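You operate a simulated robot arm through the tools that you are given. There is no shell and no other tool. Be economical: measure what you need, move in short steps, check, and stop when the job is done.

You run a simulated two-armed robot. Do the job below in one go: nothing can be reset, and whatever is moved stays where it is left.

## Task
Steady the yellow sensor, press its button, then switch it off; stand it on the blue board.
Fine: lower the fence too; leave the speed dial and the other sensors as they are. Set down upright: what you pick out.

It is judged by the outcome, as a careful person would: the job done as asked, and still so three seconds after it is handed in. It fails if anything else is knocked over, pushed out of place, dropped, spilled or broken.

## Robot
Two 7-joint arms with two-finger parallel grippers on one trunk, on a base that drives. Base frame: it is fixed to the floor where the robot stands at the start and does not move with it; the origin is under the middle of the robot, x ahead of it, y to its left, z up. Readings come in cm, degrees, newtons and seconds.
The left shoulder is at the start at [6, 14.3, 92.6], the right one opposite. With the tool pointing down near the work surface each hand reaches from about 32 to 74 cm from the robot's upright axis, wherever it stands, measured 20 degrees to its own side. Places, roughly: blue board [80, -10, 80]; fence lever [40, 10, 70]; log button [50, -10, 90]; mark button [90, -20, 150]; orange toggle [60, -30, 100]; save button [50, -30, 90]; speed dial [40, 20, 70]; white toggle [90, -20, 160]; yellow board [80, -30, 80]; yellow toggle [60, -10, 100]. Payload 1.57 kg a hand.
The tool frame of a hand sits at the grasp point between the pads (the TCP): z along the fingers, y along the line on which they close. The tips reach 3 cm beyond it. Largest opening 11 cm; finger width 2.4, thickness 1.2; the body of the gripper, 4.8 by 11.2 cm, starts 7.8 cm behind the TCP.
Orientation is told as [roll, pitch, yaw] about the base's x, y, z axes, in that order, counted from this pose: with the fingers straight down and closing along the base's y, the tool's x points along the base's -x, its y along +y and its z along -z.

## Interface
- The arms move only by the tool play_rows. It takes "left_moves", "right_moves" or both (then of equal length, played together; a hand with none holds still); each is a list of rows, each a list of 7 numbers: the finger opening in cm, from 0 to 11, then the shift along the tool's x, y, z in units of 40 mm (1.0 is 40 mm), then the turn, a rotation vector about the tool's x, y, z in units of 4 degrees (1.0 is 4 degrees). In form: [[gripper, dx, dy, dz, ax, ay, az], ...]. A call has 1 to 8 rows; each row shifts and turns the commanded pose from where the row before left it, along the tool's axes as they then stand. A call with a number of a shift or a turn outside -1 to 1 is refused whole. Each row takes 0.2 s and may step no farther than 5 cm and 8.6 degrees from the row before; otherwise, or with a gripper value out of range, the whole call is refused. Where a pose cannot be reached the arm comes as near as it can. A force on the tool above 90 N (or 10 N above the force at the start of the call, whichever is more), or a blocked arm, ends the call early, and 0.2 s more pass. The fingers move at their own pace (about 4.5 cm/s each) and stop on an object; they squeeze with about 36 N. The grip force told is the motor's: it shows also when the fingers shut on nothing. Time passes only in rows, and 0.2 s behind the last, so rows that do not move let the fingers close. The reply holds the time, the measured pose of the TCP, the force on the tool along the base axes, the opening and the grip force, in the units named above and with some noise, with the torque about the TCP (base axes, N m) and any sound that the robot's microphone picked up.
- Cameras (640 x 400 px; columns grow to the right, rows downward): "scene" is now at [3.46, -1.82, 151.99]; the picture's right is [-0.26, -0.96, 0.00], its down [-0.84, 0.23, -0.49] and it looks along [0.47, -0.13, -0.87] (base axes); focal length 279 px, centre (320, 200). "left" rides on the left gripper at [7, -1.6, -14.1] in its tool frame; the picture's right is [0.23, 0.97, 0.00], its down [-0.86, 0.20, -0.48] and it looks along [-0.47, 0.11, 0.88] (tool axes); focal length 222 px, centre (320, 200). "right" rides on the right gripper at [7, 1.6, -14.1] in its tool frame; the picture's right is [-0.23, 0.97, 0.00], its down [-0.86, -0.20, -0.48] and it looks along [-0.47, -0.11, 0.88] (tool axes); focal length 222 px, centre (320, 200). There is no depth. A picture from a camera that has moved, and an enlarged one, comes with that camera's place and axes in the base frame and with its lens.
- get_image(camera): a new picture of that camera. It takes no simulated time.
- raise_lower(by): slides the trunk up (or, below 0, down) by that many cm; the arms and the scene camera ride with it, the base frame stays. It gives what a move gives, with no picture.
- drive_base(legs): drives the robot by 1 to 6 legs, each [ahead, left, turn to the left] in cm, cm and degrees, along the robot's own axes; the way and the turn of a leg run together, so that a leg with both is an arc; at most 150 cm and 180 degrees a leg. The arms and the cameras ride along, it lands a little off, and it stops where it bumps. It gives what a move gives.
- turn_head(pan, tilt): turns the head with the scene camera to pan (to the left, within 86 degrees either way) and tilt (down, from -29 to 69), counted from straight ahead of the robot. It gives what a move gives.
- inspect(camera, box): a new picture of the part [left, top, right, bottom] of that camera's present view, enlarged. It takes no simulated time.
- job_done(): hands the job in; it is judged then, once.

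Work in short steps. Places have to be worked out from the pictures, the camera data and where the tool is seen: move nearer, look again, correct. Check each grasp and each placing, and mend what went wrong. You have 120 turns and 88 pictures in all, those below and enlarged ones among them. Open the grippers and draw the arms clear of the work before you hand the job in, unless the task says otherwise; then end with one line.

The tools are called after "Call:" as name(argument=value, ...) on one line, values as JSON. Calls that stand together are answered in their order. play_rows: Moves the arms, as the interface text tells. Its arguments: {"type":"object","properties":{"left_moves":{"type":"array"},"right_moves":{"type":"array"}},"required":[]} The other tools are called the same way: raise_lower (by) slides the trunk up or down; drive_base (legs) drives the base; turn_head (pan, tilt) turns the head that bears the scene camera; get_image (camera) takes a picture; inspect (camera, box) takes an enlarged picture of a part of a camera's view; job_done () hands the job in.

At the start:

```text
clock: 0.0
left_eef_pos: [46.15, -0.35, 107.79]
left_tcp_rot: [-0.1, 0.1, 0.0]
left_contact_force: [0.1, 0.2, 0.1]
left_wrist_torque: [-0.01, -0.03, 0.01]
left_gripper_width: 11.01
left_grip_force: 0.0
right_eef_pos: [31.05, -34.06, 107.76]
right_tcp_rot: [0.1, 0.0, 0.0]
right_contact_force: [-0.2, 0.0, 0.1]
right_wrist_torque: [0.01, 0.01, 0.02]
right_gripper_width: 10.99
right_grip_force: 0.0
trunk travel left (down, up): [-52.5, 6.5]
robot x, y, heading: [-0.26, -0.16, -0.1]
head pan, tilt: [-15.3, 60.6]
```

scene: 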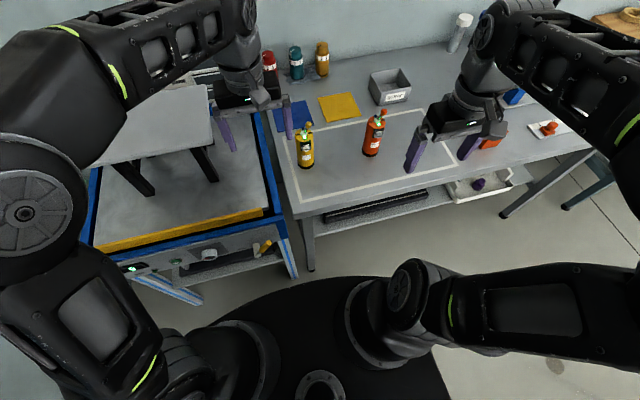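
right: 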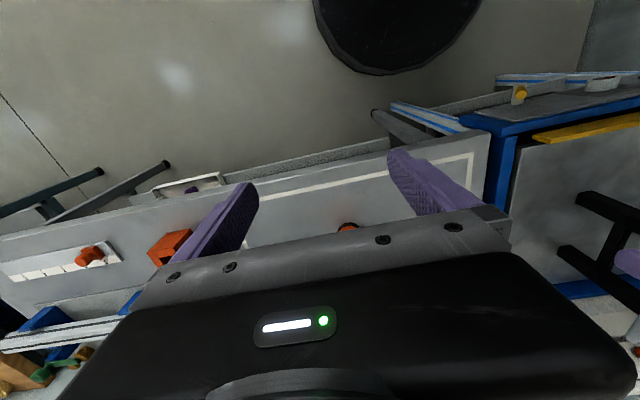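
left: 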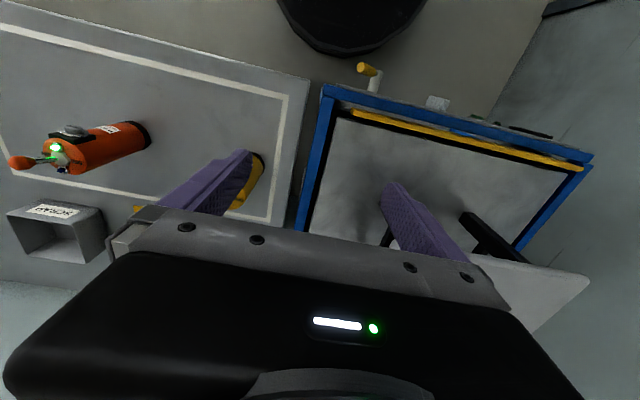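

I start by looking closely at the yellow sensor and the fence lever.

Call:
inspect(camera="scene", box=[260, 90, 400, 178])

Call:
inspect(camera="scene", box=[80, 180, 320, 330])

Call:
inspect(camera="scene", box=[240, 10, 480, 160])

```text
4.55 times, centred on (330, 134) of scene
camera zoom: at [3.46, -1.82, 151.99], right [-0.26, -0.96, 0.0], down [-0.84, 0.23, -0.49], along [0.47, -0.13, -0.87], focal length 1268 px, centre (274, 500)
```

zoom: 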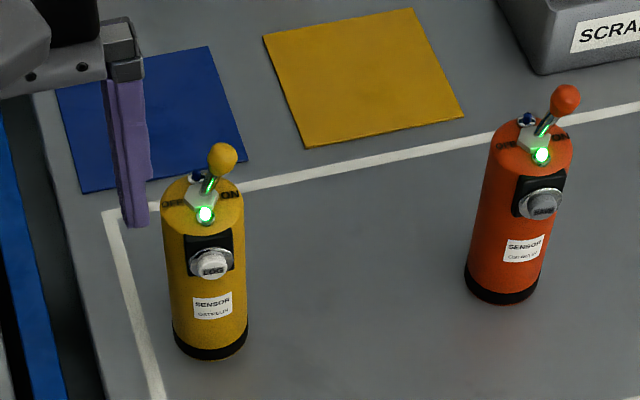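

```text
2.67 times, centred on (200, 255) of scene
camera zoom: at [3.46, -1.82, 151.99], right [-0.26, -0.96, 0.0], down [-0.84, 0.23, -0.49], along [0.47, -0.13, -0.87], focal length 744 px, centre (640, 53)
```

zoom: 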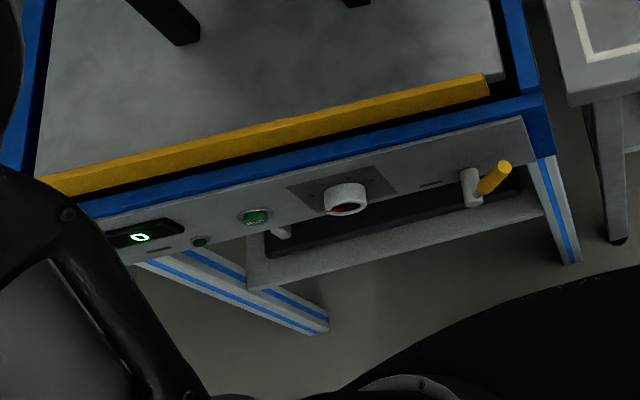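

```text
2.67 times, centred on (360, 85) of scene
camera zoom: at [3.46, -1.82, 151.99], right [-0.26, -0.96, 0.0], down [-0.84, 0.23, -0.49], along [0.47, -0.13, -0.87], focal length 744 px, centre (213, 507)
```

zoom: 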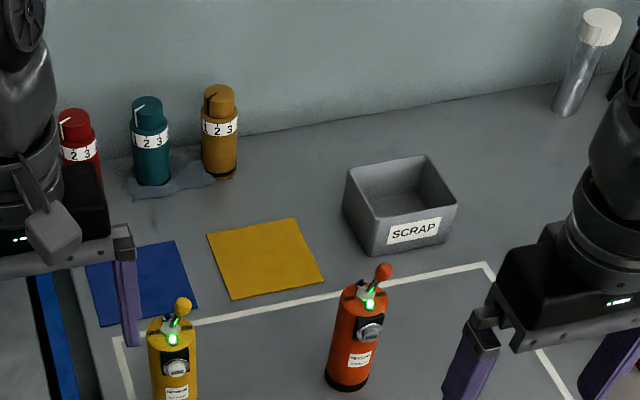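

The table top works out near z=77, with the yellow sensor near (57.5,-12) and the lever near (36.7, 9.6, 68.5). I look closer at the lever and the sensor labels.

Call:
inspect(camera="scene", box=[170, 225, 290, 300])

Call:
inspect(camera="scene", box=[288, 112, 328, 176])

Call:
inspect(camera="left", box=[320, 40, 480, 140])

```text
5.33 times, centred on (230, 262) of scene
camera zoom: at [3.46, -1.82, 151.99], right [-0.26, -0.96, 0.0], down [-0.84, 0.23, -0.49], along [0.47, -0.13, -0.87], focal length 1487 px, centre (800, -133)
```

zoom: 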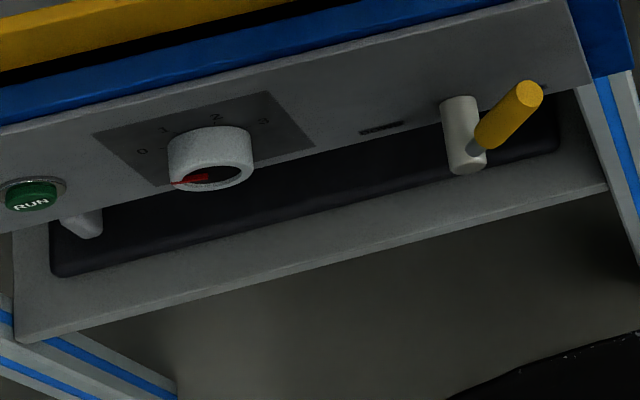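

```text
6.25 times, centred on (308, 144) of scene
camera zoom: at [3.46, -1.82, 151.99], right [-0.26, -0.96, 0.0], down [-0.84, 0.23, -0.49], along [0.47, -0.13, -0.87], focal length 1743 px, centre (395, 550)
```

zoom: 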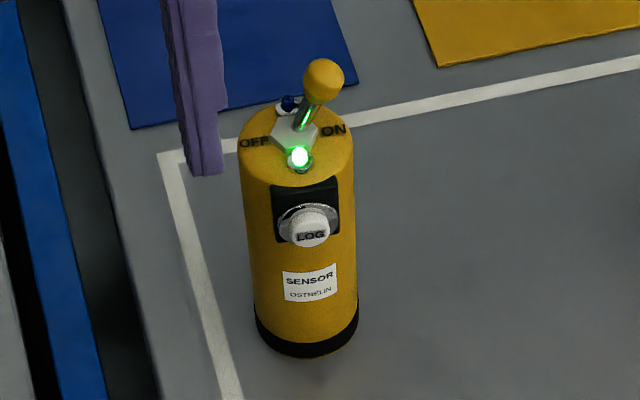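

```text
4.00 times, centred on (400, 90) of left
camera zoom: at [39.22, -1.9, 121.89], right [-0.23, 0.97, 0.0], down [0.86, 0.2, 0.48], along [0.47, 0.11, -0.88], focal length 888 px, centre (0, 640)
```

zoom: 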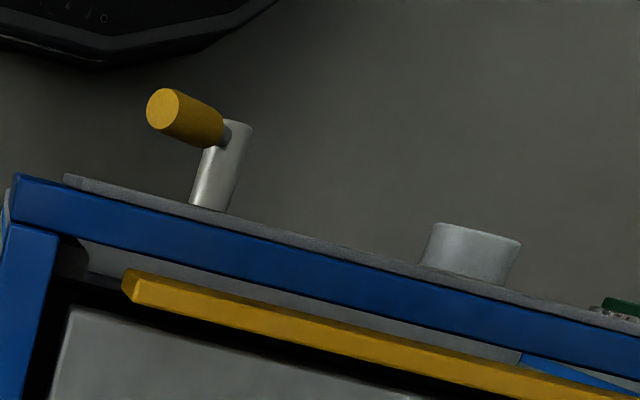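

The toggle is at ON and leans right, and LOG faces the robot. I'll hold the sensor low with the left hand coming from the left (azimuth -60°, 30° below horizontal), so first I turn the left hand in place.

Call:
play_rows(left_moves=[[9, 0, 0, 0, 0.559, -0.968, 0.968], [9, 0, 0, 0, 0.559, -0.968, 0.968], [9, 0, 0, 0, 0.559, -0.968, 0.968], [9, 0, 0, 0, 0.559, -0.968, 0.968], [9, 0, 0, 0, 0.559, -0.968, 0.968], [9, 0, 0, 0, 0.559, -0.968, 0.968], [9, 0, 0, 0, 0.559, -0.968, 0.968]])

Call:
play_rows(left_moves=[[9, 0, 0, 0, 0.559, -0.968, 0.968], [9, 0, 0, 0, 0.559, -0.968, 0.968], [9, 0, 0, 0, 0.559, -0.968, 0.968], [9, 0, 0, 0, 0.559, -0.968, 0.968], [9, 0, 0, 0, 0.559, -0.968, 0.968], [9, 0, 0, 0, 0.559, -0.968, 0.968], [9, 0, 0, 0, 0.559, -0.968, 0.968]])

Call:
get_image(camera="scene")

Call:
get_image(camera="left")

```text
clock: 1.6
left_eef_pos: [46.13, -0.26, 107.6]
left_tcp_rot: [-9.5, -29.7, -25.3]
left_contact_force: [1.1, -0.7, -0.2]
left_wrist_torque: [-0.01, -0.01, 0.01]
left_gripper_width: 9.01
left_grip_force: 0.1
right_eef_pos: [31.07, -34.03, 107.85]
right_tcp_rot: [0.0, 0.0, 0.0]
right_contact_force: [0.1, -0.4, 0.2]
right_wrist_torque: [0.03, -0.01, 0.0]
right_gripper_width: 10.99
right_grip_force: 0.1
trunk travel left (down, up): [-52.5, 6.5]
robot x, y, heading: [-0.08, 0.11, 0.1]
head pan, tilt: [-15.3, 60.6]
```

```text
clock: 3.2
left_eef_pos: [46.1, -0.2, 107.82]
left_tcp_rot: [-0.3, -60.1, -59.6]
left_contact_force: [0.9, -0.2, -0.3]
left_wrist_torque: [-0.01, 0.0, -0.01]
left_gripper_width: 9.02
left_grip_force: 0.0
right_eef_pos: [31.09, -34.04, 107.86]
right_tcp_rot: [-0.1, 0.0, 0.1]
right_contact_force: [0.5, -0.2, 0.2]
right_wrist_torque: [-0.01, 0.02, -0.01]
right_gripper_width: 11.02
right_grip_force: 0.1
trunk travel left (down, up): [-52.5, 6.5]
robot x, y, heading: [-0.1, 0.35, 0.2]
head pan, tilt: [-15.3, 60.6]
```

```text
78 pictures are left
camera scene: at [3.47, -1.8, 151.99], right [-0.26, -0.96, 0.0], down [-0.84, 0.23, -0.49], along [0.47, -0.13, -0.87], focal length 279 px, centre (320, 200)
```

scene: 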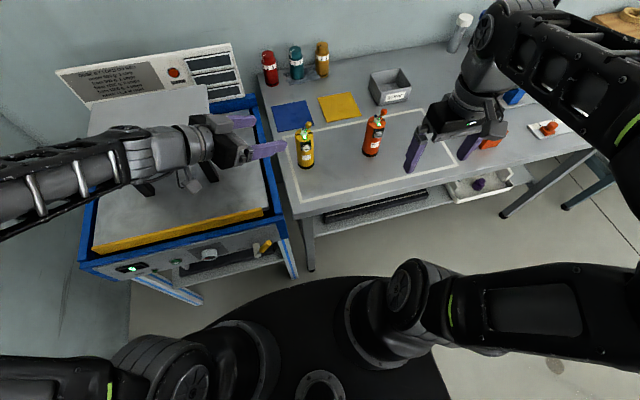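

```text
77 pictures are left
camera left: at [36.91, 12.62, 108.79], right [0.79, 0.59, -0.2], down [0.18, 0.09, 0.98], along [0.59, -0.81, -0.03], focal length 222 px, centre (320, 200)
```

left: 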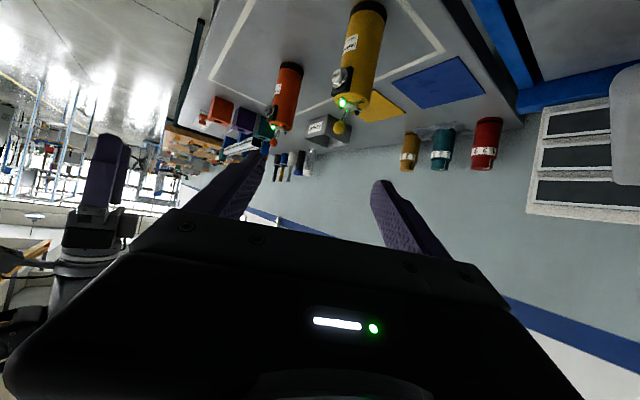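

Both views show the sensor well. I zoom in with the left camera to triangulate.

Call:
inspect(camera="left", box=[300, 0, 420, 150])

Call:
inspect(camera="scene", box=[230, 90, 350, 180])

```text
2.67 times, centred on (360, 75) of left
camera zoom: at [36.91, 12.62, 108.79], right [0.79, 0.59, -0.2], down [0.18, 0.09, 0.98], along [0.59, -0.81, -0.03], focal length 592 px, centre (213, 533)
```

zoom: 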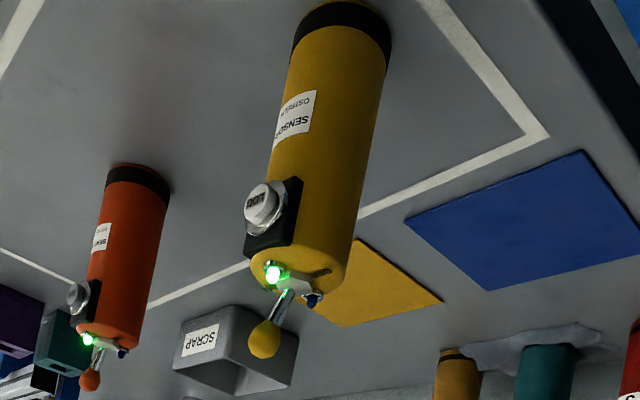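

```text
4.44 times, centred on (290, 135) of scene
camera zoom: at [3.47, -1.8, 151.99], right [-0.26, -0.96, 0.0], down [-0.84, 0.23, -0.49], along [0.47, -0.13, -0.87], focal length 1239 px, centre (453, 489)
```

zoom: 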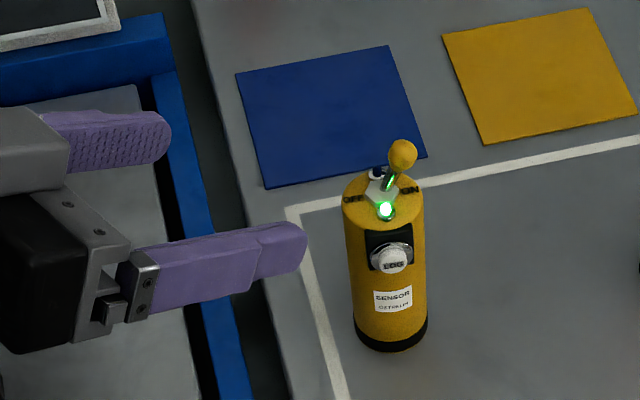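

Triangulated: axis at (56.8, -12.0), table z≈79.4, sensor top 93.4, button face (53.6,-11.8,90.7), ball (56.6,-13.3,96.7). I move the left hand to a pre-grasp 11 cm back from the sensor.

Call:
play_rows(left_moves=[[10, 0.415, 0.104, 0.456, 0, 0, 0], [10, 0.415, 0.104, 0.456, 0, 0, 0], [10, 0.415, 0.104, 0.456, 0, 0, 0], [10, 0.415, 0.104, 0.456, 0, 0, 0], [10, 0.415, 0.104, 0.456, 0, 0, 0], [10, 0.415, 0.104, 0.456, 0, 0, 0], [10, 0.415, 0.104, 0.456, 0, 0, 0], [10, 0.415, 0.104, 0.456, 0, 0, 0]])

Call:
inspect(camera="scene", box=[180, 80, 340, 180])

Call:
get_image(camera="left")

```text
clock: 5.0
left_eef_pos: [52.06, -3.58, 88.93]
left_tcp_rot: [-0.1, -60.0, -59.9]
left_contact_force: [0.4, 0.0, -0.1]
left_wrist_torque: [0.03, -0.03, -0.02]
left_gripper_width: 10.0
left_grip_force: 0.2
right_eef_pos: [31.1, -34.2, 107.78]
right_tcp_rot: [0.0, -0.1, -0.1]
right_contact_force: [0.4, 1.0, -0.7]
right_wrist_torque: [-0.02, 0.01, 0.0]
right_gripper_width: 11.0
right_grip_force: 0.0
trunk travel left (down, up): [-52.5, 6.5]
robot x, y, heading: [-0.3, -0.11, -0.3]
head pan, tilt: [-15.3, 60.6]
```

```text
4.00 times, centred on (260, 130) of scene
camera zoom: at [3.51, -1.84, 151.99], right [-0.26, -0.96, 0.0], down [-0.84, 0.23, -0.49], along [0.47, -0.13, -0.87], focal length 1115 px, centre (560, 480)
```

zoom: 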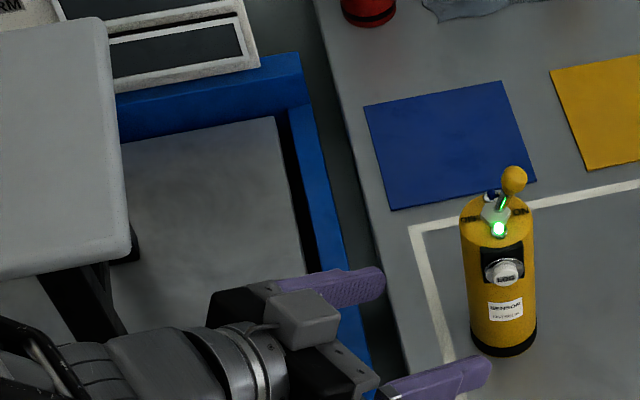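

```text
73 pictures are left
camera left: at [42.84, 9.2, 89.94], right [0.79, 0.59, -0.2], down [0.18, 0.09, 0.98], along [0.59, -0.81, -0.03], focal length 222 px, centre (320, 200)
```

left: 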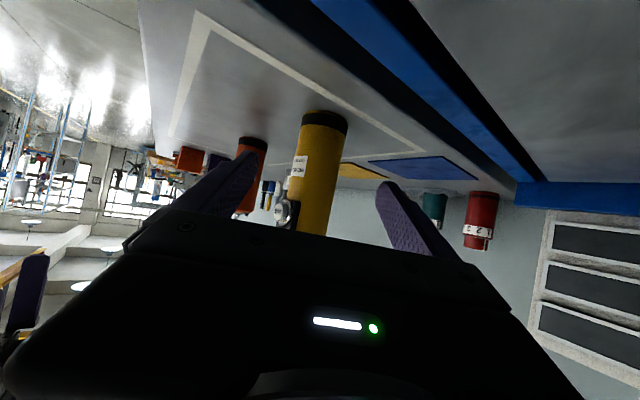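

The sensor is centred between the fingers. I advance along the tool axis to the grasp point.

Call:
play_rows(left_moves=[[10, 0, 0, 0.345, 0, 0, 0], [10, 0, 0, 0.345, 0, 0, 0], [10, 0, 0, 0.345, 0, 0, 0], [10, 0, 0, 0.345, 0, 0, 0], [10, 0, 0, 0.345, 0, 0, 0], [10, 0, 0, 0.345, 0, 0, 0], [10, 0, 0, 0.345, 0, 0, 0], [10, 0, 0, 0.345, 0, 0, 0]])

Call:
inspect(camera="scene", box=[220, 90, 380, 190])

Call:
get_image(camera="left")

```text
clock: 6.8
left_eef_pos: [56.74, -12.19, 83.38]
left_tcp_rot: [-0.2, -60.0, -59.8]
left_contact_force: [0.2, 0.0, 0.4]
left_wrist_torque: [-0.01, -0.01, -0.02]
left_gripper_width: 9.98
left_grip_force: 0.0
right_eef_pos: [31.0, -34.18, 107.79]
right_tcp_rot: [0.0, 0.0, 0.0]
right_contact_force: [0.0, -0.9, 0.1]
right_wrist_torque: [-0.01, 0.0, -0.01]
right_gripper_width: 10.99
right_grip_force: 0.0
trunk travel left (down, up): [-52.5, 6.5]
robot x, y, heading: [-0.16, 0.51, 0.1]
head pan, tilt: [-15.3, 60.6]
```

```text
4.00 times, centred on (300, 140) of scene
camera zoom: at [3.47, -1.84, 151.99], right [-0.26, -0.96, 0.0], down [-0.84, 0.23, -0.49], along [0.47, -0.13, -0.87], focal length 1115 px, centre (400, 440)
```

zoom: 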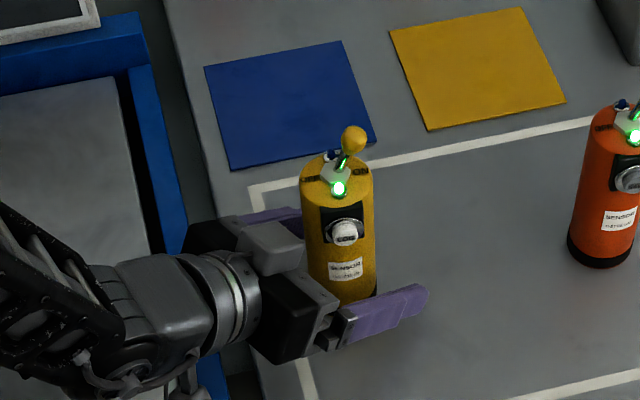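

```text
71 pictures are left
camera left: at [47.57, 0.63, 84.5], right [0.79, 0.59, -0.2], down [0.18, 0.09, 0.98], along [0.59, -0.81, -0.03], focal length 222 px, centre (320, 200)
```

left: 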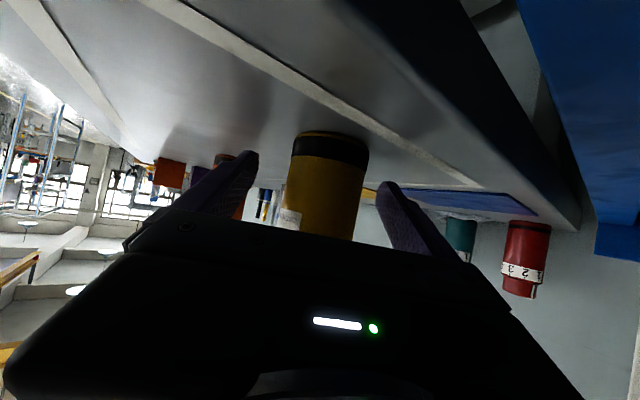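

The fingers straddle the sensor evenly. I close on it.

Call:
play_rows(left_moves=[[8, 0, 0, 0, 0, 0, 0], [6.5, 0, 0, 0, 0, 0, 0], [5, 0, 0, 0, 0, 0, 0], [4, 0, 0, 0, 0, 0, 0], [4, 0, 0, 0, 0, 0, 0], [4, 0, 0, 0, 0, 0, 0]])

Call:
inspect(camera="scene", box=[220, 90, 380, 190])

Call:
get_image(camera="right")

```text
clock: 8.2
left_eef_pos: [56.73, -12.15, 83.41]
left_tcp_rot: [-0.2, -59.9, -59.9]
left_contact_force: [0.5, 0.2, -0.2]
left_wrist_torque: [-0.03, 0.0, 0.02]
left_gripper_width: 5.13
left_grip_force: 35.9
right_eef_pos: [31.08, -34.14, 107.83]
right_tcp_rot: [0.1, 0.0, 0.1]
right_contact_force: [0.4, 0.3, -1.0]
right_wrist_torque: [0.0, 0.01, -0.04]
right_gripper_width: 10.98
right_grip_force: 0.1
trunk travel left (down, up): [-52.5, 6.5]
robot x, y, heading: [0.06, -0.2, -0.1]
head pan, tilt: [-15.3, 60.6]
```

```text
4.00 times, centred on (300, 140) of scene
camera zoom: at [3.46, -1.82, 151.99], right [-0.26, -0.96, 0.0], down [-0.84, 0.23, -0.49], along [0.47, -0.13, -0.87], focal length 1115 px, centre (400, 440)
```

zoom: 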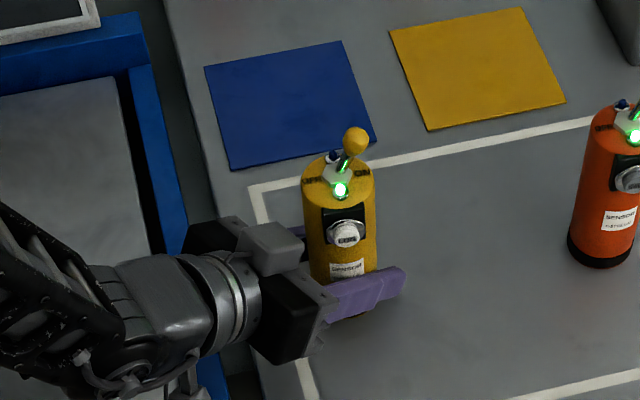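

```text
69 pictures are left
camera right: at [24.18, -32.53, 121.87], right [0.23, 0.97, 0.0], down [0.86, -0.2, 0.48], along [0.47, -0.11, -0.88], focal length 222 px, centre (320, 200)
```

right: 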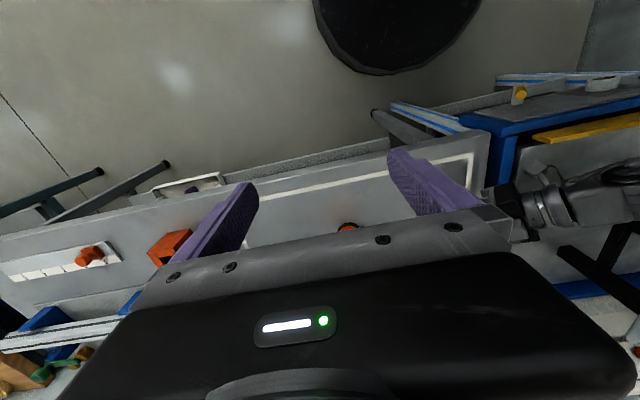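

Gripped at 5.1 cm and held steady. Now I close the right hand and turn it to point forward and down (azimuth +20°, 35° below horizontal).

Call:
play_rows(right_moves=[[8, 0, 0, 0, -0.171, -0.972, -0.329], [6, 0, 0, 0, -0.171, -0.972, -0.329], [4, 0, 0, 0, -0.171, -0.972, -0.329], [2, 0, 0, 0, -0.171, -0.972, -0.329], [0, 0, 0, 0, -0.171, -0.972, -0.329], [0, 0, 0, 0, -0.171, -0.972, -0.329], [0, 0, 0, 0, -0.171, -0.972, -0.329]])

Call:
play_rows(right_moves=[[0, 0, 0, 0, -0.171, -0.972, -0.329], [0, 0, 0, 0, -0.171, -0.972, -0.329], [0, 0, 0, 0, -0.171, -0.972, -0.329], [0, 0, 0, 0, -0.171, -0.972, -0.329], [0, 0, 0, 0, -0.171, -0.972, -0.329], [0, 0, 0, 0, -0.171, -0.972, -0.329], [0, 0, 0, 0, -0.171, -0.972, -0.329]])

Call:
play_rows(right_moves=[[0, 0, 0.44, 0.875, 0, 0, 0], [0, 0, 0.44, 0.875, 0, 0, 0], [0, 0, 0.44, 0.875, 0, 0, 0], [0, 0, 0.44, 0.875, 0, 0, 0], [0, 0, 0.44, 0.875, 0, 0, 0], [0, 0, 0.44, 0.875, 0, 0, 0], [0, 0, 0.44, 0.6, 0, 0, 0]])

Call:
get_image(camera="scene")

Call:
get_image(camera="right")

```text
clock: 9.8
left_eef_pos: [56.66, -12.2, 83.52]
left_tcp_rot: [-0.1, -60.0, -59.9]
left_contact_force: [0.2, -0.3, 1.1]
left_wrist_torque: [-0.05, 0.01, 0.01]
left_gripper_width: 5.1
left_grip_force: 35.9
right_eef_pos: [31.07, -34.14, 107.63]
right_tcp_rot: [2.7, -27.6, 8.8]
right_contact_force: [0.2, 0.3, 0.2]
right_wrist_torque: [0.01, -0.01, -0.01]
right_gripper_width: 0.01
right_grip_force: 14.1
trunk travel left (down, up): [-52.5, 6.5]
robot x, y, heading: [0.29, -0.05, 0.1]
head pan, tilt: [-15.3, 60.6]
```

```text
clock: 11.4
left_eef_pos: [56.7, -12.1, 83.44]
left_tcp_rot: [-0.2, -60.0, -59.9]
left_contact_force: [0.4, 0.2, 0.8]
left_wrist_torque: [-0.04, 0.01, 0.01]
left_gripper_width: 5.11
left_grip_force: 35.9
right_eef_pos: [31.15, -34.02, 107.79]
right_tcp_rot: [-0.1, -55.1, 20.2]
right_contact_force: [0.3, 0.0, -0.1]
right_wrist_torque: [0.01, 0.0, 0.0]
right_gripper_width: 0.0
right_grip_force: 21.6
trunk travel left (down, up): [-52.5, 6.5]
robot x, y, heading: [0.11, -0.09, -0.0]
head pan, tilt: [-15.3, 60.6]
```

```text
clock: 13.0
left_eef_pos: [56.79, -12.15, 83.48]
left_tcp_rot: [-0.3, -60.1, -59.8]
left_contact_force: [0.8, 1.0, 1.3]
left_wrist_torque: [0.01, -0.09, -0.07]
left_gripper_width: 5.11
left_grip_force: 36.4
right_eef_pos: [49.02, -20.77, 97.57]
right_tcp_rot: [-0.2, -55.0, 20.1]
right_contact_force: [0.1, 0.1, 0.9]
right_wrist_torque: [-0.02, 0.04, -0.02]
right_gripper_width: 0.02
right_grip_force: 21.8
right hand out of reach, approached as far as the arm can: row 1, 2, 3, 4, 5
trunk travel left (down, up): [-52.5, 6.5]
robot x, y, heading: [-0.18, -0.02, -0.2]
head pan, tilt: [-15.3, 60.6]
```

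```text
68 pictures are left
camera scene: at [3.49, -1.78, 151.99], right [-0.26, -0.96, 0.0], down [-0.84, 0.23, -0.49], along [0.47, -0.13, -0.87], focal length 279 px, centre (320, 200)
```

scene: 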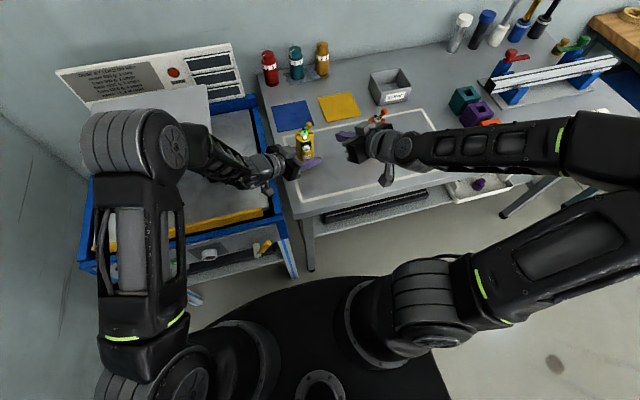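

```text
67 pictures are left
camera right: at [33.94, -24.67, 99.94], right [-0.21, 0.96, 0.18], down [0.16, -0.15, 0.98], along [0.96, 0.23, -0.12], focal length 222 px, centre (320, 200)
```

right: 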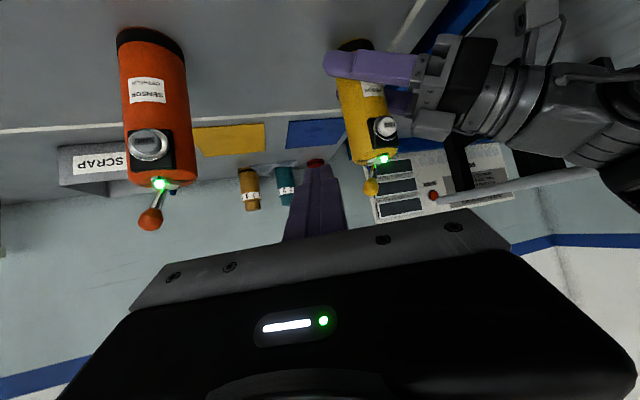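

The right hand ended up a bit off the planned line, at (49,-20.8,97.6). Its camera confirms the button at about (53.6,-11.8,90.9), so I move to a point in front of it.

Call:
play_rows(right_moves=[[0, 0.286, 0.512, 0.225, 0, 0, 0], [0, 0.286, 0.512, 0.225, 0, 0, 0], [0, 0.286, 0.512, 0.225, 0, 0, 0], [0, 0.286, 0.512, 0.225, 0, 0, 0]])

Call:
inspect(camera="scene", box=[240, 100, 400, 200])

Call:
get_image(camera="right")

```text
clock: 14.0
left_eef_pos: [56.8, -12.15, 83.42]
left_tcp_rot: [-0.3, -59.9, -59.9]
left_contact_force: [-0.2, -0.7, 0.7]
left_wrist_torque: [0.01, -0.05, -0.01]
left_gripper_width: 5.12
left_grip_force: 36.3
right_eef_pos: [50.16, -13.92, 91.71]
right_tcp_rot: [-0.1, -55.0, 20.1]
right_contact_force: [0.5, -0.4, 0.0]
right_wrist_torque: [-0.03, 0.01, 0.0]
right_gripper_width: 0.0
right_grip_force: 21.1
right hand out of reach, approached as far as the arm can: row 1, 2, 3, 4
trunk travel left (down, up): [-52.5, 6.5]
robot x, y, heading: [0.14, 0.2, 0.2]
head pan, tilt: [-15.3, 60.6]
```

```text
4.00 times, centred on (320, 150) of scene
camera zoom: at [3.48, -1.81, 151.99], right [-0.26, -0.96, 0.0], down [-0.84, 0.23, -0.49], along [0.47, -0.13, -0.87], focal length 1115 px, centre (320, 400)
```

zoom: 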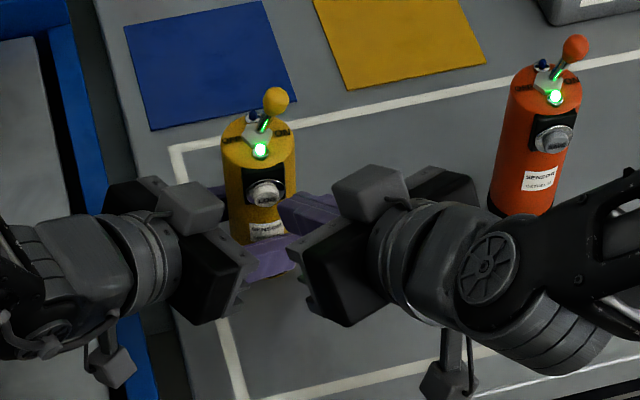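

```text
65 pictures are left
camera right: at [34.99, -17.78, 94.16], right [-0.21, 0.96, 0.18], down [0.16, -0.15, 0.97], along [0.96, 0.24, -0.12], focal length 222 px, centre (320, 200)
```

right: 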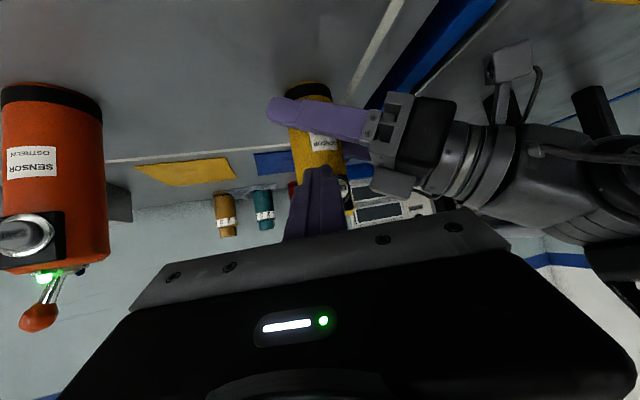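

The closed fingertip is just in front of the button and about 1 cm too far right (-y). I shift +y by 1 cm, then look again.

Call:
play_rows(right_moves=[[0, -0.025, 0.117, 0.035, 0, 0, 0], [0, -0.025, 0.117, 0.035, 0, 0, 0]])

Call:
inspect(camera="scene", box=[270, 110, 350, 170])

Call:
inspect(camera="right", box=[240, 70, 400, 250])

```text
clock: 14.6
left_eef_pos: [56.74, -11.98, 83.52]
left_tcp_rot: [0.0, -60.0, -59.6]
left_contact_force: [0.6, 13.7, 3.1]
left_wrist_torque: [-0.87, 0.36, -0.44]
left_gripper_width: 5.11
left_grip_force: 36.2
right_eef_pos: [50.2, -12.87, 91.91]
right_tcp_rot: [-0.2, -55.0, 19.9]
right_contact_force: [-2.1, -14.0, -0.6]
right_wrist_torque: [-0.1, -0.16, -0.39]
right_gripper_width: 0.0
right_grip_force: 21.2
trunk travel left (down, up): [-52.5, 6.5]
robot x, y, heading: [-0.17, 0.15, -0.0]
head pan, tilt: [-15.3, 60.6]
```

```text
6.67 times, centred on (310, 140) of scene
camera zoom: at [3.42, -1.82, 152.0], right [-0.26, -0.96, 0.0], down [-0.84, 0.23, -0.49], along [0.47, -0.13, -0.87], focal length 1859 px, centre (387, 600)
```

zoom: 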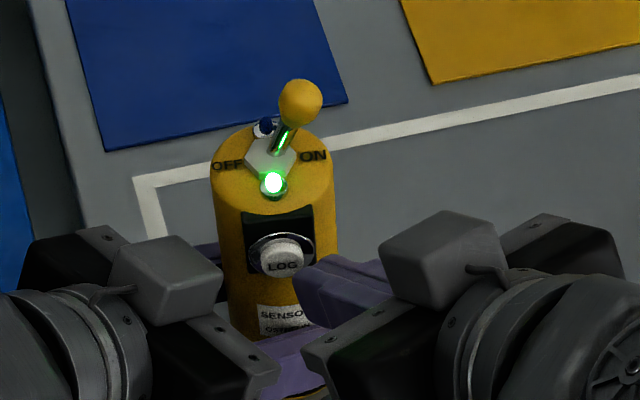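

```text
2.22 times, centred on (320, 160) of right
camera zoom: at [35.03, -16.72, 94.18], right [-0.21, 0.96, 0.18], down [0.16, -0.15, 0.98], along [0.97, 0.23, -0.12], focal length 494 px, centre (320, 289)
```

zoom: 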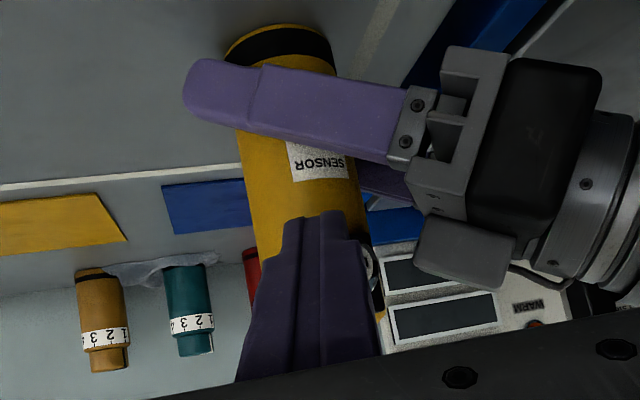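

The fingertip is pushing on the button's side instead of its face, and this near-horizontal pose can't back off toward the robot. I withdraw sideways and tilt the hand more downward, which gives room to retreat.

Call:
play_rows(right_moves=[[0, 0.036, -0.176, -0.052, 0, 0, 0], [0, 0.036, -0.176, -0.052, 0, 0, 0], [0, 0, 0, 0, 0, 0.9, 0], [0, 0, 0, 0, 0, 0.9, 0], [0, 0, 0, 0, 0, 0.9, 0], [0, 0, 0, 0, 0, 0.9, 0], [0, 0, 0, 0, 0, 0.9, 0], [0, 0, 0, 0, 0, 0.9, 0]])

Call:
play_rows(right_moves=[[0, 0, 0, 0, 0, 0.85, 0], [0, 0.326, 0.137, -0.19, 0, 0, 0]])

Call:
inspect(camera="scene", box=[270, 100, 370, 175])

```text
clock: 16.4
left_eef_pos: [56.81, -12.07, 83.54]
left_tcp_rot: [-0.2, -60.1, -59.8]
left_contact_force: [-0.4, 0.1, -0.3]
left_wrist_torque: [0.01, -0.02, 0.0]
left_gripper_width: 5.09
left_grip_force: 35.7
right_eef_pos: [50.12, -14.42, 91.81]
right_tcp_rot: [-0.1, -33.4, 20.1]
right_contact_force: [1.2, -0.2, -0.1]
right_wrist_torque: [0.02, 0.0, -0.02]
right_gripper_width: 0.01
right_grip_force: 21.4
trunk travel left (down, up): [-52.5, 6.5]
robot x, y, heading: [0.26, 0.08, -0.0]
head pan, tilt: [-15.3, 60.6]
heard: click, click
```

```text
clock: 17.0
left_eef_pos: [56.74, -12.15, 83.54]
left_tcp_rot: [-0.2, -60.0, -60.0]
left_contact_force: [-0.4, 0.3, 0.8]
left_wrist_torque: [0.06, -0.01, 0.02]
left_gripper_width: 5.09
left_grip_force: 35.9
right_eef_pos: [48.41, -14.21, 91.7]
right_tcp_rot: [-0.1, -30.1, 20.1]
right_contact_force: [-0.1, 0.2, 0.2]
right_wrist_torque: [-0.03, 0.02, 0.0]
right_gripper_width: 0.0
right_grip_force: 21.7
trunk travel left (down, up): [-52.5, 6.5]
robot x, y, heading: [0.27, -0.07, 0.0]
head pan, tilt: [-15.3, 60.6]
```

```text
5.33 times, centred on (320, 138) of scene
camera zoom: at [3.43, -1.83, 151.99], right [-0.26, -0.96, 0.0], down [-0.84, 0.23, -0.49], along [0.47, -0.13, -0.87], focal length 1487 px, centre (320, 533)
```

zoom: 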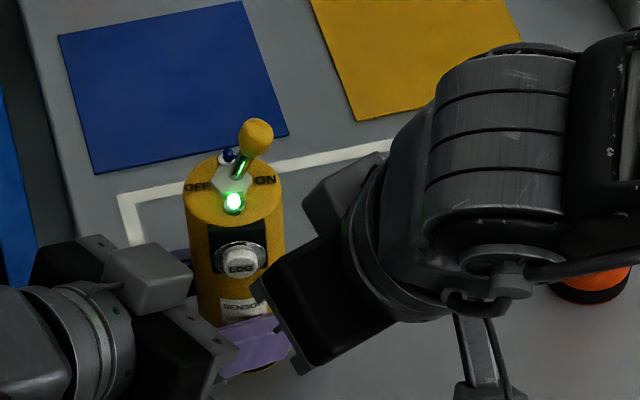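

Two clicks were heard, so I check whether the orange sensor was touched and what the hand sees.

Call:
get_image(camera="right")

Call:
get_image(camera="scene")

Call:
get_image(camera="left")

```text
61 pictures are left
camera right: at [35.7, -17.29, 100.46], right [-0.15, 0.98, 0.11], down [0.54, -0.01, 0.84], along [0.83, 0.19, -0.53], focal length 222 px, centre (320, 200)
```

right: 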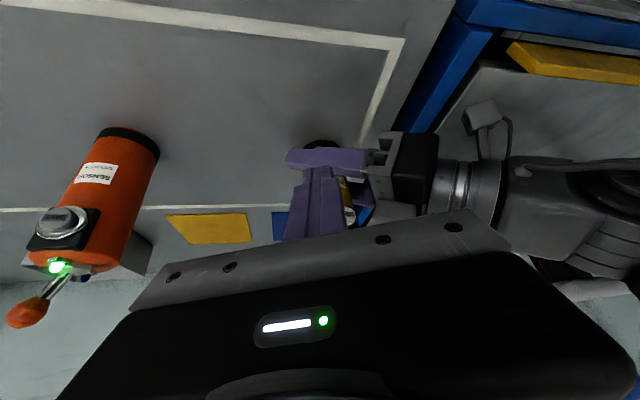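

```text
60 pictures are left
camera scene: at [3.43, -1.83, 151.99], right [-0.26, -0.96, 0.0], down [-0.84, 0.23, -0.49], along [0.47, -0.13, -0.87], focal length 279 px, centre (320, 200)
```

scene: 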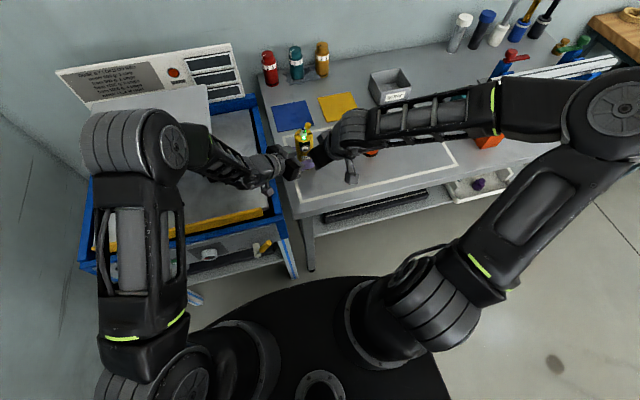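

```text
59 pictures are left
camera left: at [47.51, 0.64, 84.49], right [0.79, 0.58, -0.2], down [0.18, 0.09, 0.98], along [0.59, -0.81, -0.04], focal length 222 px, centre (320, 200)
```

left: 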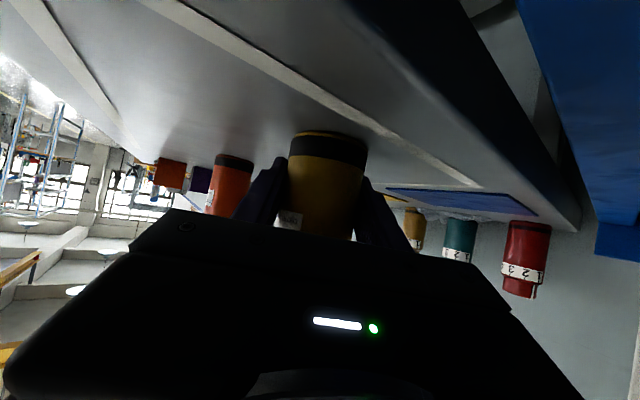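

Orange is unchanged (still ON, standing), so the clicks were probably the yellow button being grazed. I'll still give it a clean, square press: line up at y≈-11.4, z≈90.6 in front of it.

Call:
play_rows(right_moves=[[0, -0.126, 0.223, -0.057, 0, 0, 0], [0, -0.126, 0.223, -0.057, 0, 0, 0]])

Call:
inspect(camera="scene", box=[280, 110, 344, 158])

Call:
inspect(camera="right", box=[240, 100, 420, 260])

```text
clock: 17.6
left_eef_pos: [56.73, -12.06, 83.5]
left_tcp_rot: [-0.2, -59.9, -59.8]
left_contact_force: [0.3, 0.6, 0.0]
left_wrist_torque: [0.04, -0.01, -0.04]
left_gripper_width: 5.09
left_grip_force: 36.3
right_eef_pos: [48.42, -12.22, 92.7]
right_tcp_rot: [-0.1, -30.0, 19.9]
right_contact_force: [-0.5, 0.0, -0.1]
right_wrist_torque: [-0.02, -0.04, 0.0]
right_gripper_width: 0.0
right_grip_force: 21.3
trunk travel left (down, up): [-52.5, 6.5]
robot x, y, heading: [-0.0, 0.02, 0.1]
head pan, tilt: [-15.3, 60.6]
```

```text
8.33 times, centred on (312, 134) of scene
camera zoom: at [3.47, -1.82, 151.99], right [-0.26, -0.96, 0.0], down [-0.84, 0.23, -0.49], along [0.47, -0.13, -0.87], focal length 2324 px, centre (387, 750)
```

zoom: 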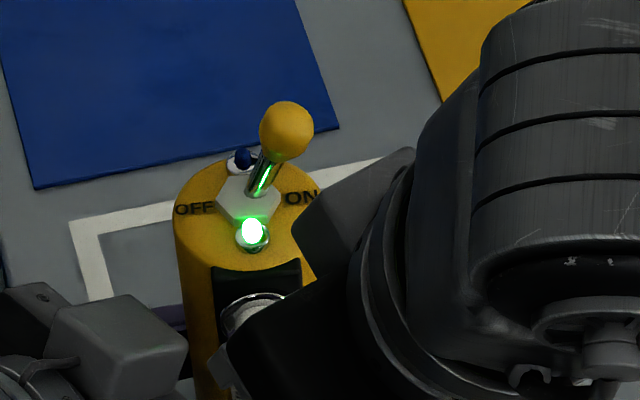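

```text
2.50 times, centred on (330, 180) of right
camera zoom: at [35.61, -15.31, 101.36], right [-0.15, 0.98, 0.11], down [0.54, -0.02, 0.84], along [0.83, 0.19, -0.53], focal length 555 px, centre (295, 250)
```

zoom: 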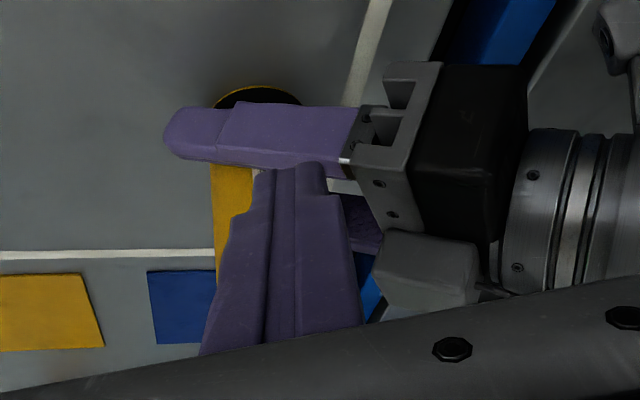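

The closed fingers are lined up with the button. I advance toward +x in small steps.

Call:
play_rows(right_moves=[[0, -0.081, -0.034, 0.047, 0, 0, 0], [0, -0.081, -0.034, 0.047, 0, 0, 0], [0, -0.081, -0.034, 0.047, 0, 0, 0], [0, -0.081, -0.034, 0.047, 0, 0, 0], [0, -0.081, -0.034, 0.047, 0, 0, 0], [0, -0.081, -0.034, 0.047, 0, 0, 0], [0, -0.04, -0.017, 0.024, 0, 0, 0]])

```text
clock: 19.2
left_eef_pos: [56.82, -12.08, 83.62]
left_tcp_rot: [-0.2, -60.2, -59.7]
left_contact_force: [8.3, 2.6, 1.1]
left_wrist_torque: [-0.13, 0.65, -0.14]
left_gripper_width: 5.1
left_grip_force: 35.7
right_eef_pos: [50.99, -12.36, 92.54]
right_tcp_rot: [-0.1, -29.8, 19.9]
right_contact_force: [-9.6, -1.9, -0.7]
right_wrist_torque: [-0.06, 0.2, 0.02]
right_gripper_width: 0.0
right_grip_force: 21.2
trunk travel left (down, up): [-52.5, 6.5]
robot x, y, heading: [-0.19, -0.04, -0.1]
head pan, tilt: [-15.3, 60.6]
heard: click
```

A click at about 10 N along x means the button is pressed. I retract.

Call:
play_rows(right_moves=[[0, 0.163, 0.068, -0.094, 0, 0, 0], [0, 0.163, 0.068, -0.094, 0, 0, 0], [0, 0.163, 0.068, -0.094, 0, 0, 0]])

Call:
inspect(camera="scene", box=[270, 100, 370, 175])

```text
clock: 20.0
left_eef_pos: [56.83, -12.18, 83.48]
left_tcp_rot: [-0.3, -59.9, -59.9]
left_contact_force: [-0.9, -0.2, -0.6]
left_wrist_torque: [0.02, -0.02, 0.03]
left_gripper_width: 5.12
left_grip_force: 36.0
right_eef_pos: [48.57, -12.51, 92.66]
right_tcp_rot: [-0.1, -30.0, 20.1]
right_contact_force: [0.1, 0.1, -0.5]
right_wrist_torque: [0.0, -0.02, 0.02]
right_gripper_width: 0.0
right_grip_force: 21.5
trunk travel left (down, up): [-52.5, 6.5]
robot x, y, heading: [0.21, 0.03, -0.1]
head pan, tilt: [-15.3, 60.6]
```

```text
5.33 times, centred on (320, 138) of scene
camera zoom: at [3.45, -1.82, 151.99], right [-0.26, -0.96, 0.0], down [-0.84, 0.23, -0.49], along [0.47, -0.13, -0.87], focal length 1487 px, centre (320, 533)
```

zoom: 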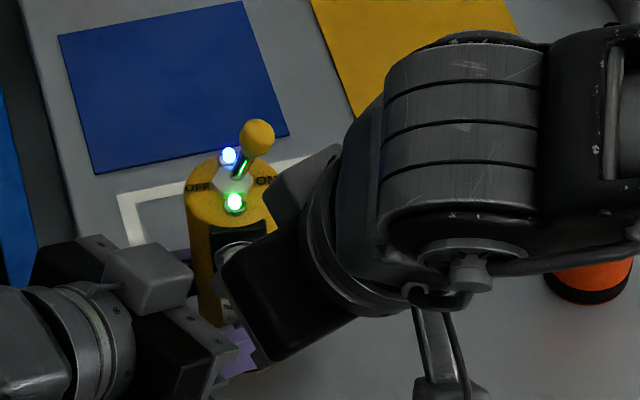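

The blue log light is now lit, so the press registered (the earlier graze had toggled it on and off). Next I move the right hand up and to the right of the toggle ball, ready to push it left to OFF.

Call:
play_rows(right_moves=[[0, -0.094, -0.376, -0.437, 0, 0, 0], [0, -0.094, -0.376, -0.437, 0, 0, 0], [0, -0.094, -0.376, -0.437, 0, 0, 0]])

Call:
play_rows(right_moves=[[0, -0.495, -0.208, 0.286, 0, 0, 0], [0, -0.495, -0.208, 0.286, 0, 0, 0], [0, -0.495, -0.208, 0.286, 0, 0, 0]])

Call:
get_image(camera="scene")

Call:
get_image(camera="right")

```text
clock: 20.8
left_eef_pos: [56.78, -12.16, 83.41]
left_tcp_rot: [-0.2, -60.0, -59.8]
left_contact_force: [-0.3, 1.1, -0.3]
left_wrist_torque: [0.0, 0.01, -0.01]
left_gripper_width: 5.09
left_grip_force: 36.0
right_eef_pos: [48.27, -17.06, 97.6]
right_tcp_rot: [-0.1, -30.0, 20.1]
right_contact_force: [0.3, 0.2, 0.4]
right_wrist_torque: [-0.02, -0.01, 0.04]
right_gripper_width: 0.0
right_grip_force: 21.3
trunk travel left (down, up): [-52.5, 6.5]
robot x, y, heading: [-0.05, 0.11, -0.2]
head pan, tilt: [-15.3, 60.6]
```

```text
clock: 21.6
left_eef_pos: [56.83, -12.18, 83.38]
left_tcp_rot: [-0.3, -60.0, -59.8]
left_contact_force: [0.4, 0.1, -0.3]
left_wrist_torque: [-0.02, 0.01, 0.01]
left_gripper_width: 5.11
left_grip_force: 35.5
right_eef_pos: [55.77, -17.1, 97.72]
right_tcp_rot: [-0.1, -30.0, 20.0]
right_contact_force: [0.2, -0.2, -0.1]
right_wrist_torque: [0.01, 0.01, 0.0]
right_gripper_width: 0.02
right_grip_force: 21.5
trunk travel left (down, up): [-52.5, 6.5]
robot x, y, heading: [-0.15, 0.12, -0.2]
head pan, tilt: [-15.3, 60.6]
```

```text
55 pictures are left
camera scene: at [3.5, -1.82, 151.99], right [-0.26, -0.96, 0.0], down [-0.84, 0.23, -0.49], along [0.47, -0.13, -0.87], focal length 279 px, centre (320, 200)
```

scene: 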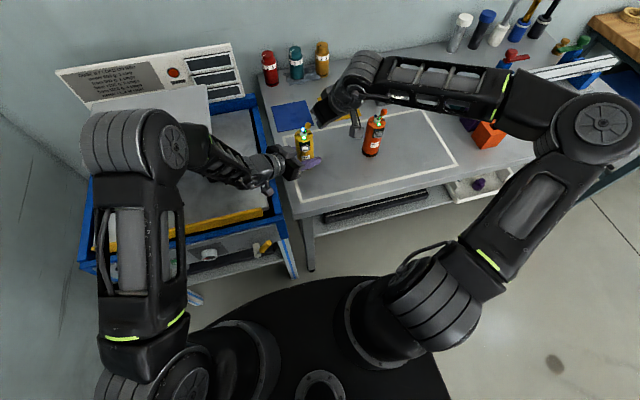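

```text
54 pictures are left
camera right: at [43.0, -20.18, 106.48], right [-0.15, 0.98, 0.11], down [0.54, -0.02, 0.84], along [0.83, 0.19, -0.53], focal length 222 px, centre (320, 200)
```

right: 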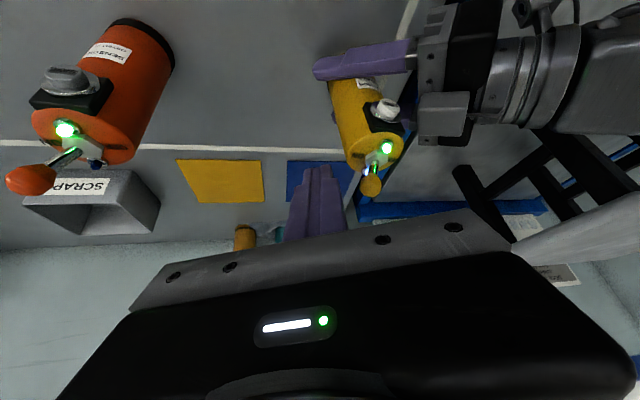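

The finger is to the right of the ball at the right height. I push +y about 4.2 cm in small steps.

Call:
play_rows(right_moves=[[0, -0.0444, 0.141, 0.0257, 0, 0, 0], [0, -0.0444, 0.141, 0.0257, 0, 0, 0], [0, -0.0444, 0.141, 0.0257, 0, 0, 0], [0, -0.0444, 0.141, 0.0257, 0, 0, 0], [0, -0.0444, 0.141, 0.0257, 0, 0, 0], [0, -0.0444, 0.141, 0.0257, 0, 0, 0]])

Call:
inspect(camera="scene", box=[270, 90, 370, 165])

```text
clock: 23.0
left_eef_pos: [56.76, -12.16, 83.43]
left_tcp_rot: [-0.2, -60.0, -59.9]
left_contact_force: [1.3, 0.0, -0.1]
left_wrist_torque: [-0.03, -0.01, 0.01]
left_gripper_width: 5.12
left_grip_force: 35.8
right_eef_pos: [55.74, -13.49, 97.59]
right_tcp_rot: [-0.1, -30.0, 20.1]
right_contact_force: [0.3, 0.2, 0.5]
right_wrist_torque: [0.0, -0.01, 0.02]
right_gripper_width: 0.01
right_grip_force: 21.4
trunk travel left (down, up): [-52.5, 6.5]
robot x, y, heading: [-0.25, 0.19, 0.1]
head pan, tilt: [-15.3, 60.6]
```

```text
5.33 times, centred on (320, 128) of scene
camera zoom: at [3.48, -1.82, 151.98], right [-0.26, -0.96, 0.0], down [-0.84, 0.23, -0.49], along [0.47, -0.13, -0.87], focal length 1487 px, centre (320, 587)
```

zoom: 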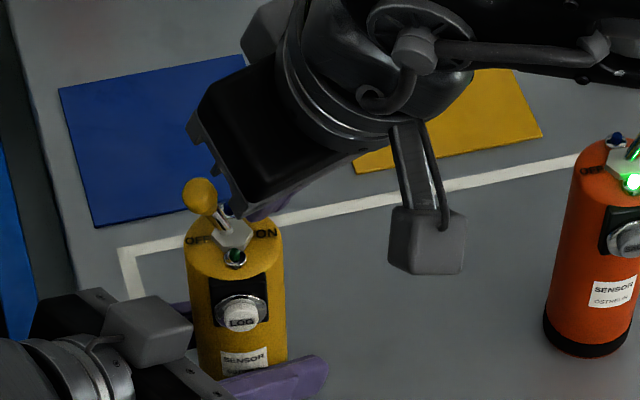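

The toggle is at OFF and the light is dark. I withdraw the right hand to the right, up and back.

Call:
play_rows(right_moves=[[0, 0.166, -0.529, -0.096, 0, 0, 0], [0, 0.166, -0.529, -0.096, 0, 0, 0], [0, -0.5, 0, -0.866, 0, 0, 0], [0, -0.5, 0, -0.866, 0, 0, 0], [0, 0.543, 0.228, -0.313, 0, 0, 0], [0, 0.543, 0.228, -0.313, 0, 0, 0], [0, 0.543, 0.228, -0.313, 0, 0, 0]])

Call:
play_rows(right_moves=[[0, 0.35, -0.7, -0.24, 0, 0, 0], [0, 0.35, -0.7, -0.24, 0, 0, 0], [0, 0.35, -0.7, -0.24, 0, 0, 0], [0, 0.35, -0.7, -0.24, 0, 0, 0]])

Call:
get_image(camera="scene")

Call:
inspect(camera="scene", box=[260, 80, 400, 180])

```text
clock: 24.6
left_eef_pos: [56.75, -12.19, 83.5]
left_tcp_rot: [-0.2, -59.9, -59.9]
left_contact_force: [0.2, 0.1, -1.0]
left_wrist_torque: [0.01, -0.01, -0.01]
left_gripper_width: 5.11
left_grip_force: 35.6
right_eef_pos: [47.9, -17.92, 106.04]
right_tcp_rot: [-0.2, -30.0, 20.1]
right_contact_force: [0.1, 0.5, 0.4]
right_wrist_torque: [0.01, -0.01, -0.01]
right_gripper_width: 0.0
right_grip_force: 21.0
trunk travel left (down, up): [-52.5, 6.5]
robot x, y, heading: [0.3, 0.1, 0.2]
head pan, tilt: [-15.3, 60.6]
```

```text
clock: 25.6
left_eef_pos: [56.74, -12.04, 83.43]
left_tcp_rot: [-0.2, -60.1, -59.9]
left_contact_force: [0.4, 0.4, -0.6]
left_wrist_torque: [-0.01, -0.03, 0.01]
left_gripper_width: 5.09
left_grip_force: 36.1
right_eef_pos: [45.36, -30.92, 106.36]
right_tcp_rot: [0.0, -30.0, 20.1]
right_contact_force: [0.3, 0.0, -0.7]
right_wrist_torque: [0.0, -0.02, 0.0]
right_gripper_width: 0.01
right_grip_force: 21.2
trunk travel left (down, up): [-52.5, 6.5]
robot x, y, heading: [0.1, 0.1, -0.1]
head pan, tilt: [-15.3, 60.6]
```

```text
52 pictures are left
camera scene: at [3.45, -1.86, 151.99], right [-0.26, -0.96, 0.0], down [-0.84, 0.23, -0.49], along [0.47, -0.13, -0.87], focal length 279 px, centre (320, 200)
```

scene: 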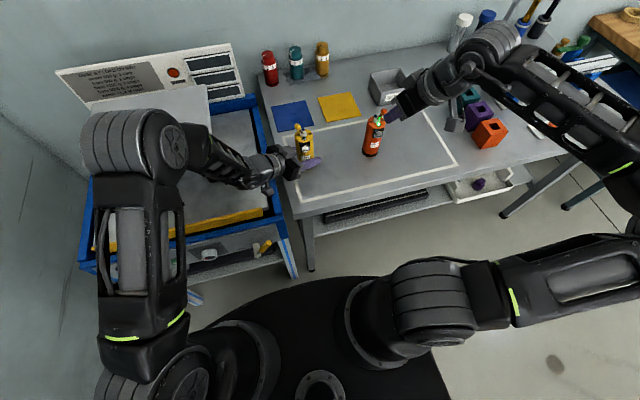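

```text
4.00 times, centred on (330, 130) of scene
camera zoom: at [3.45, -1.86, 151.99], right [-0.26, -0.96, 0.0], down [-0.84, 0.23, -0.49], along [0.47, -0.13, -0.87], focal length 1115 px, centre (280, 480)
```

zoom: 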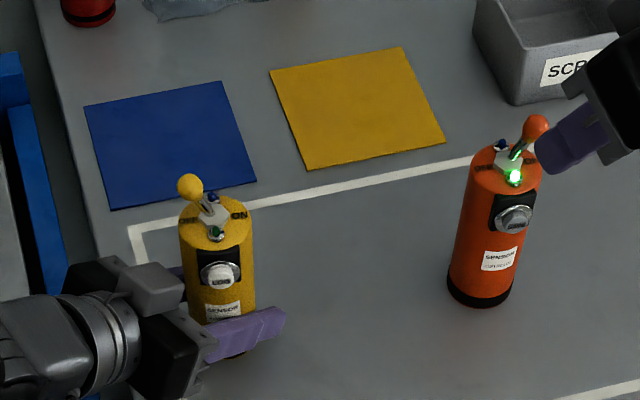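

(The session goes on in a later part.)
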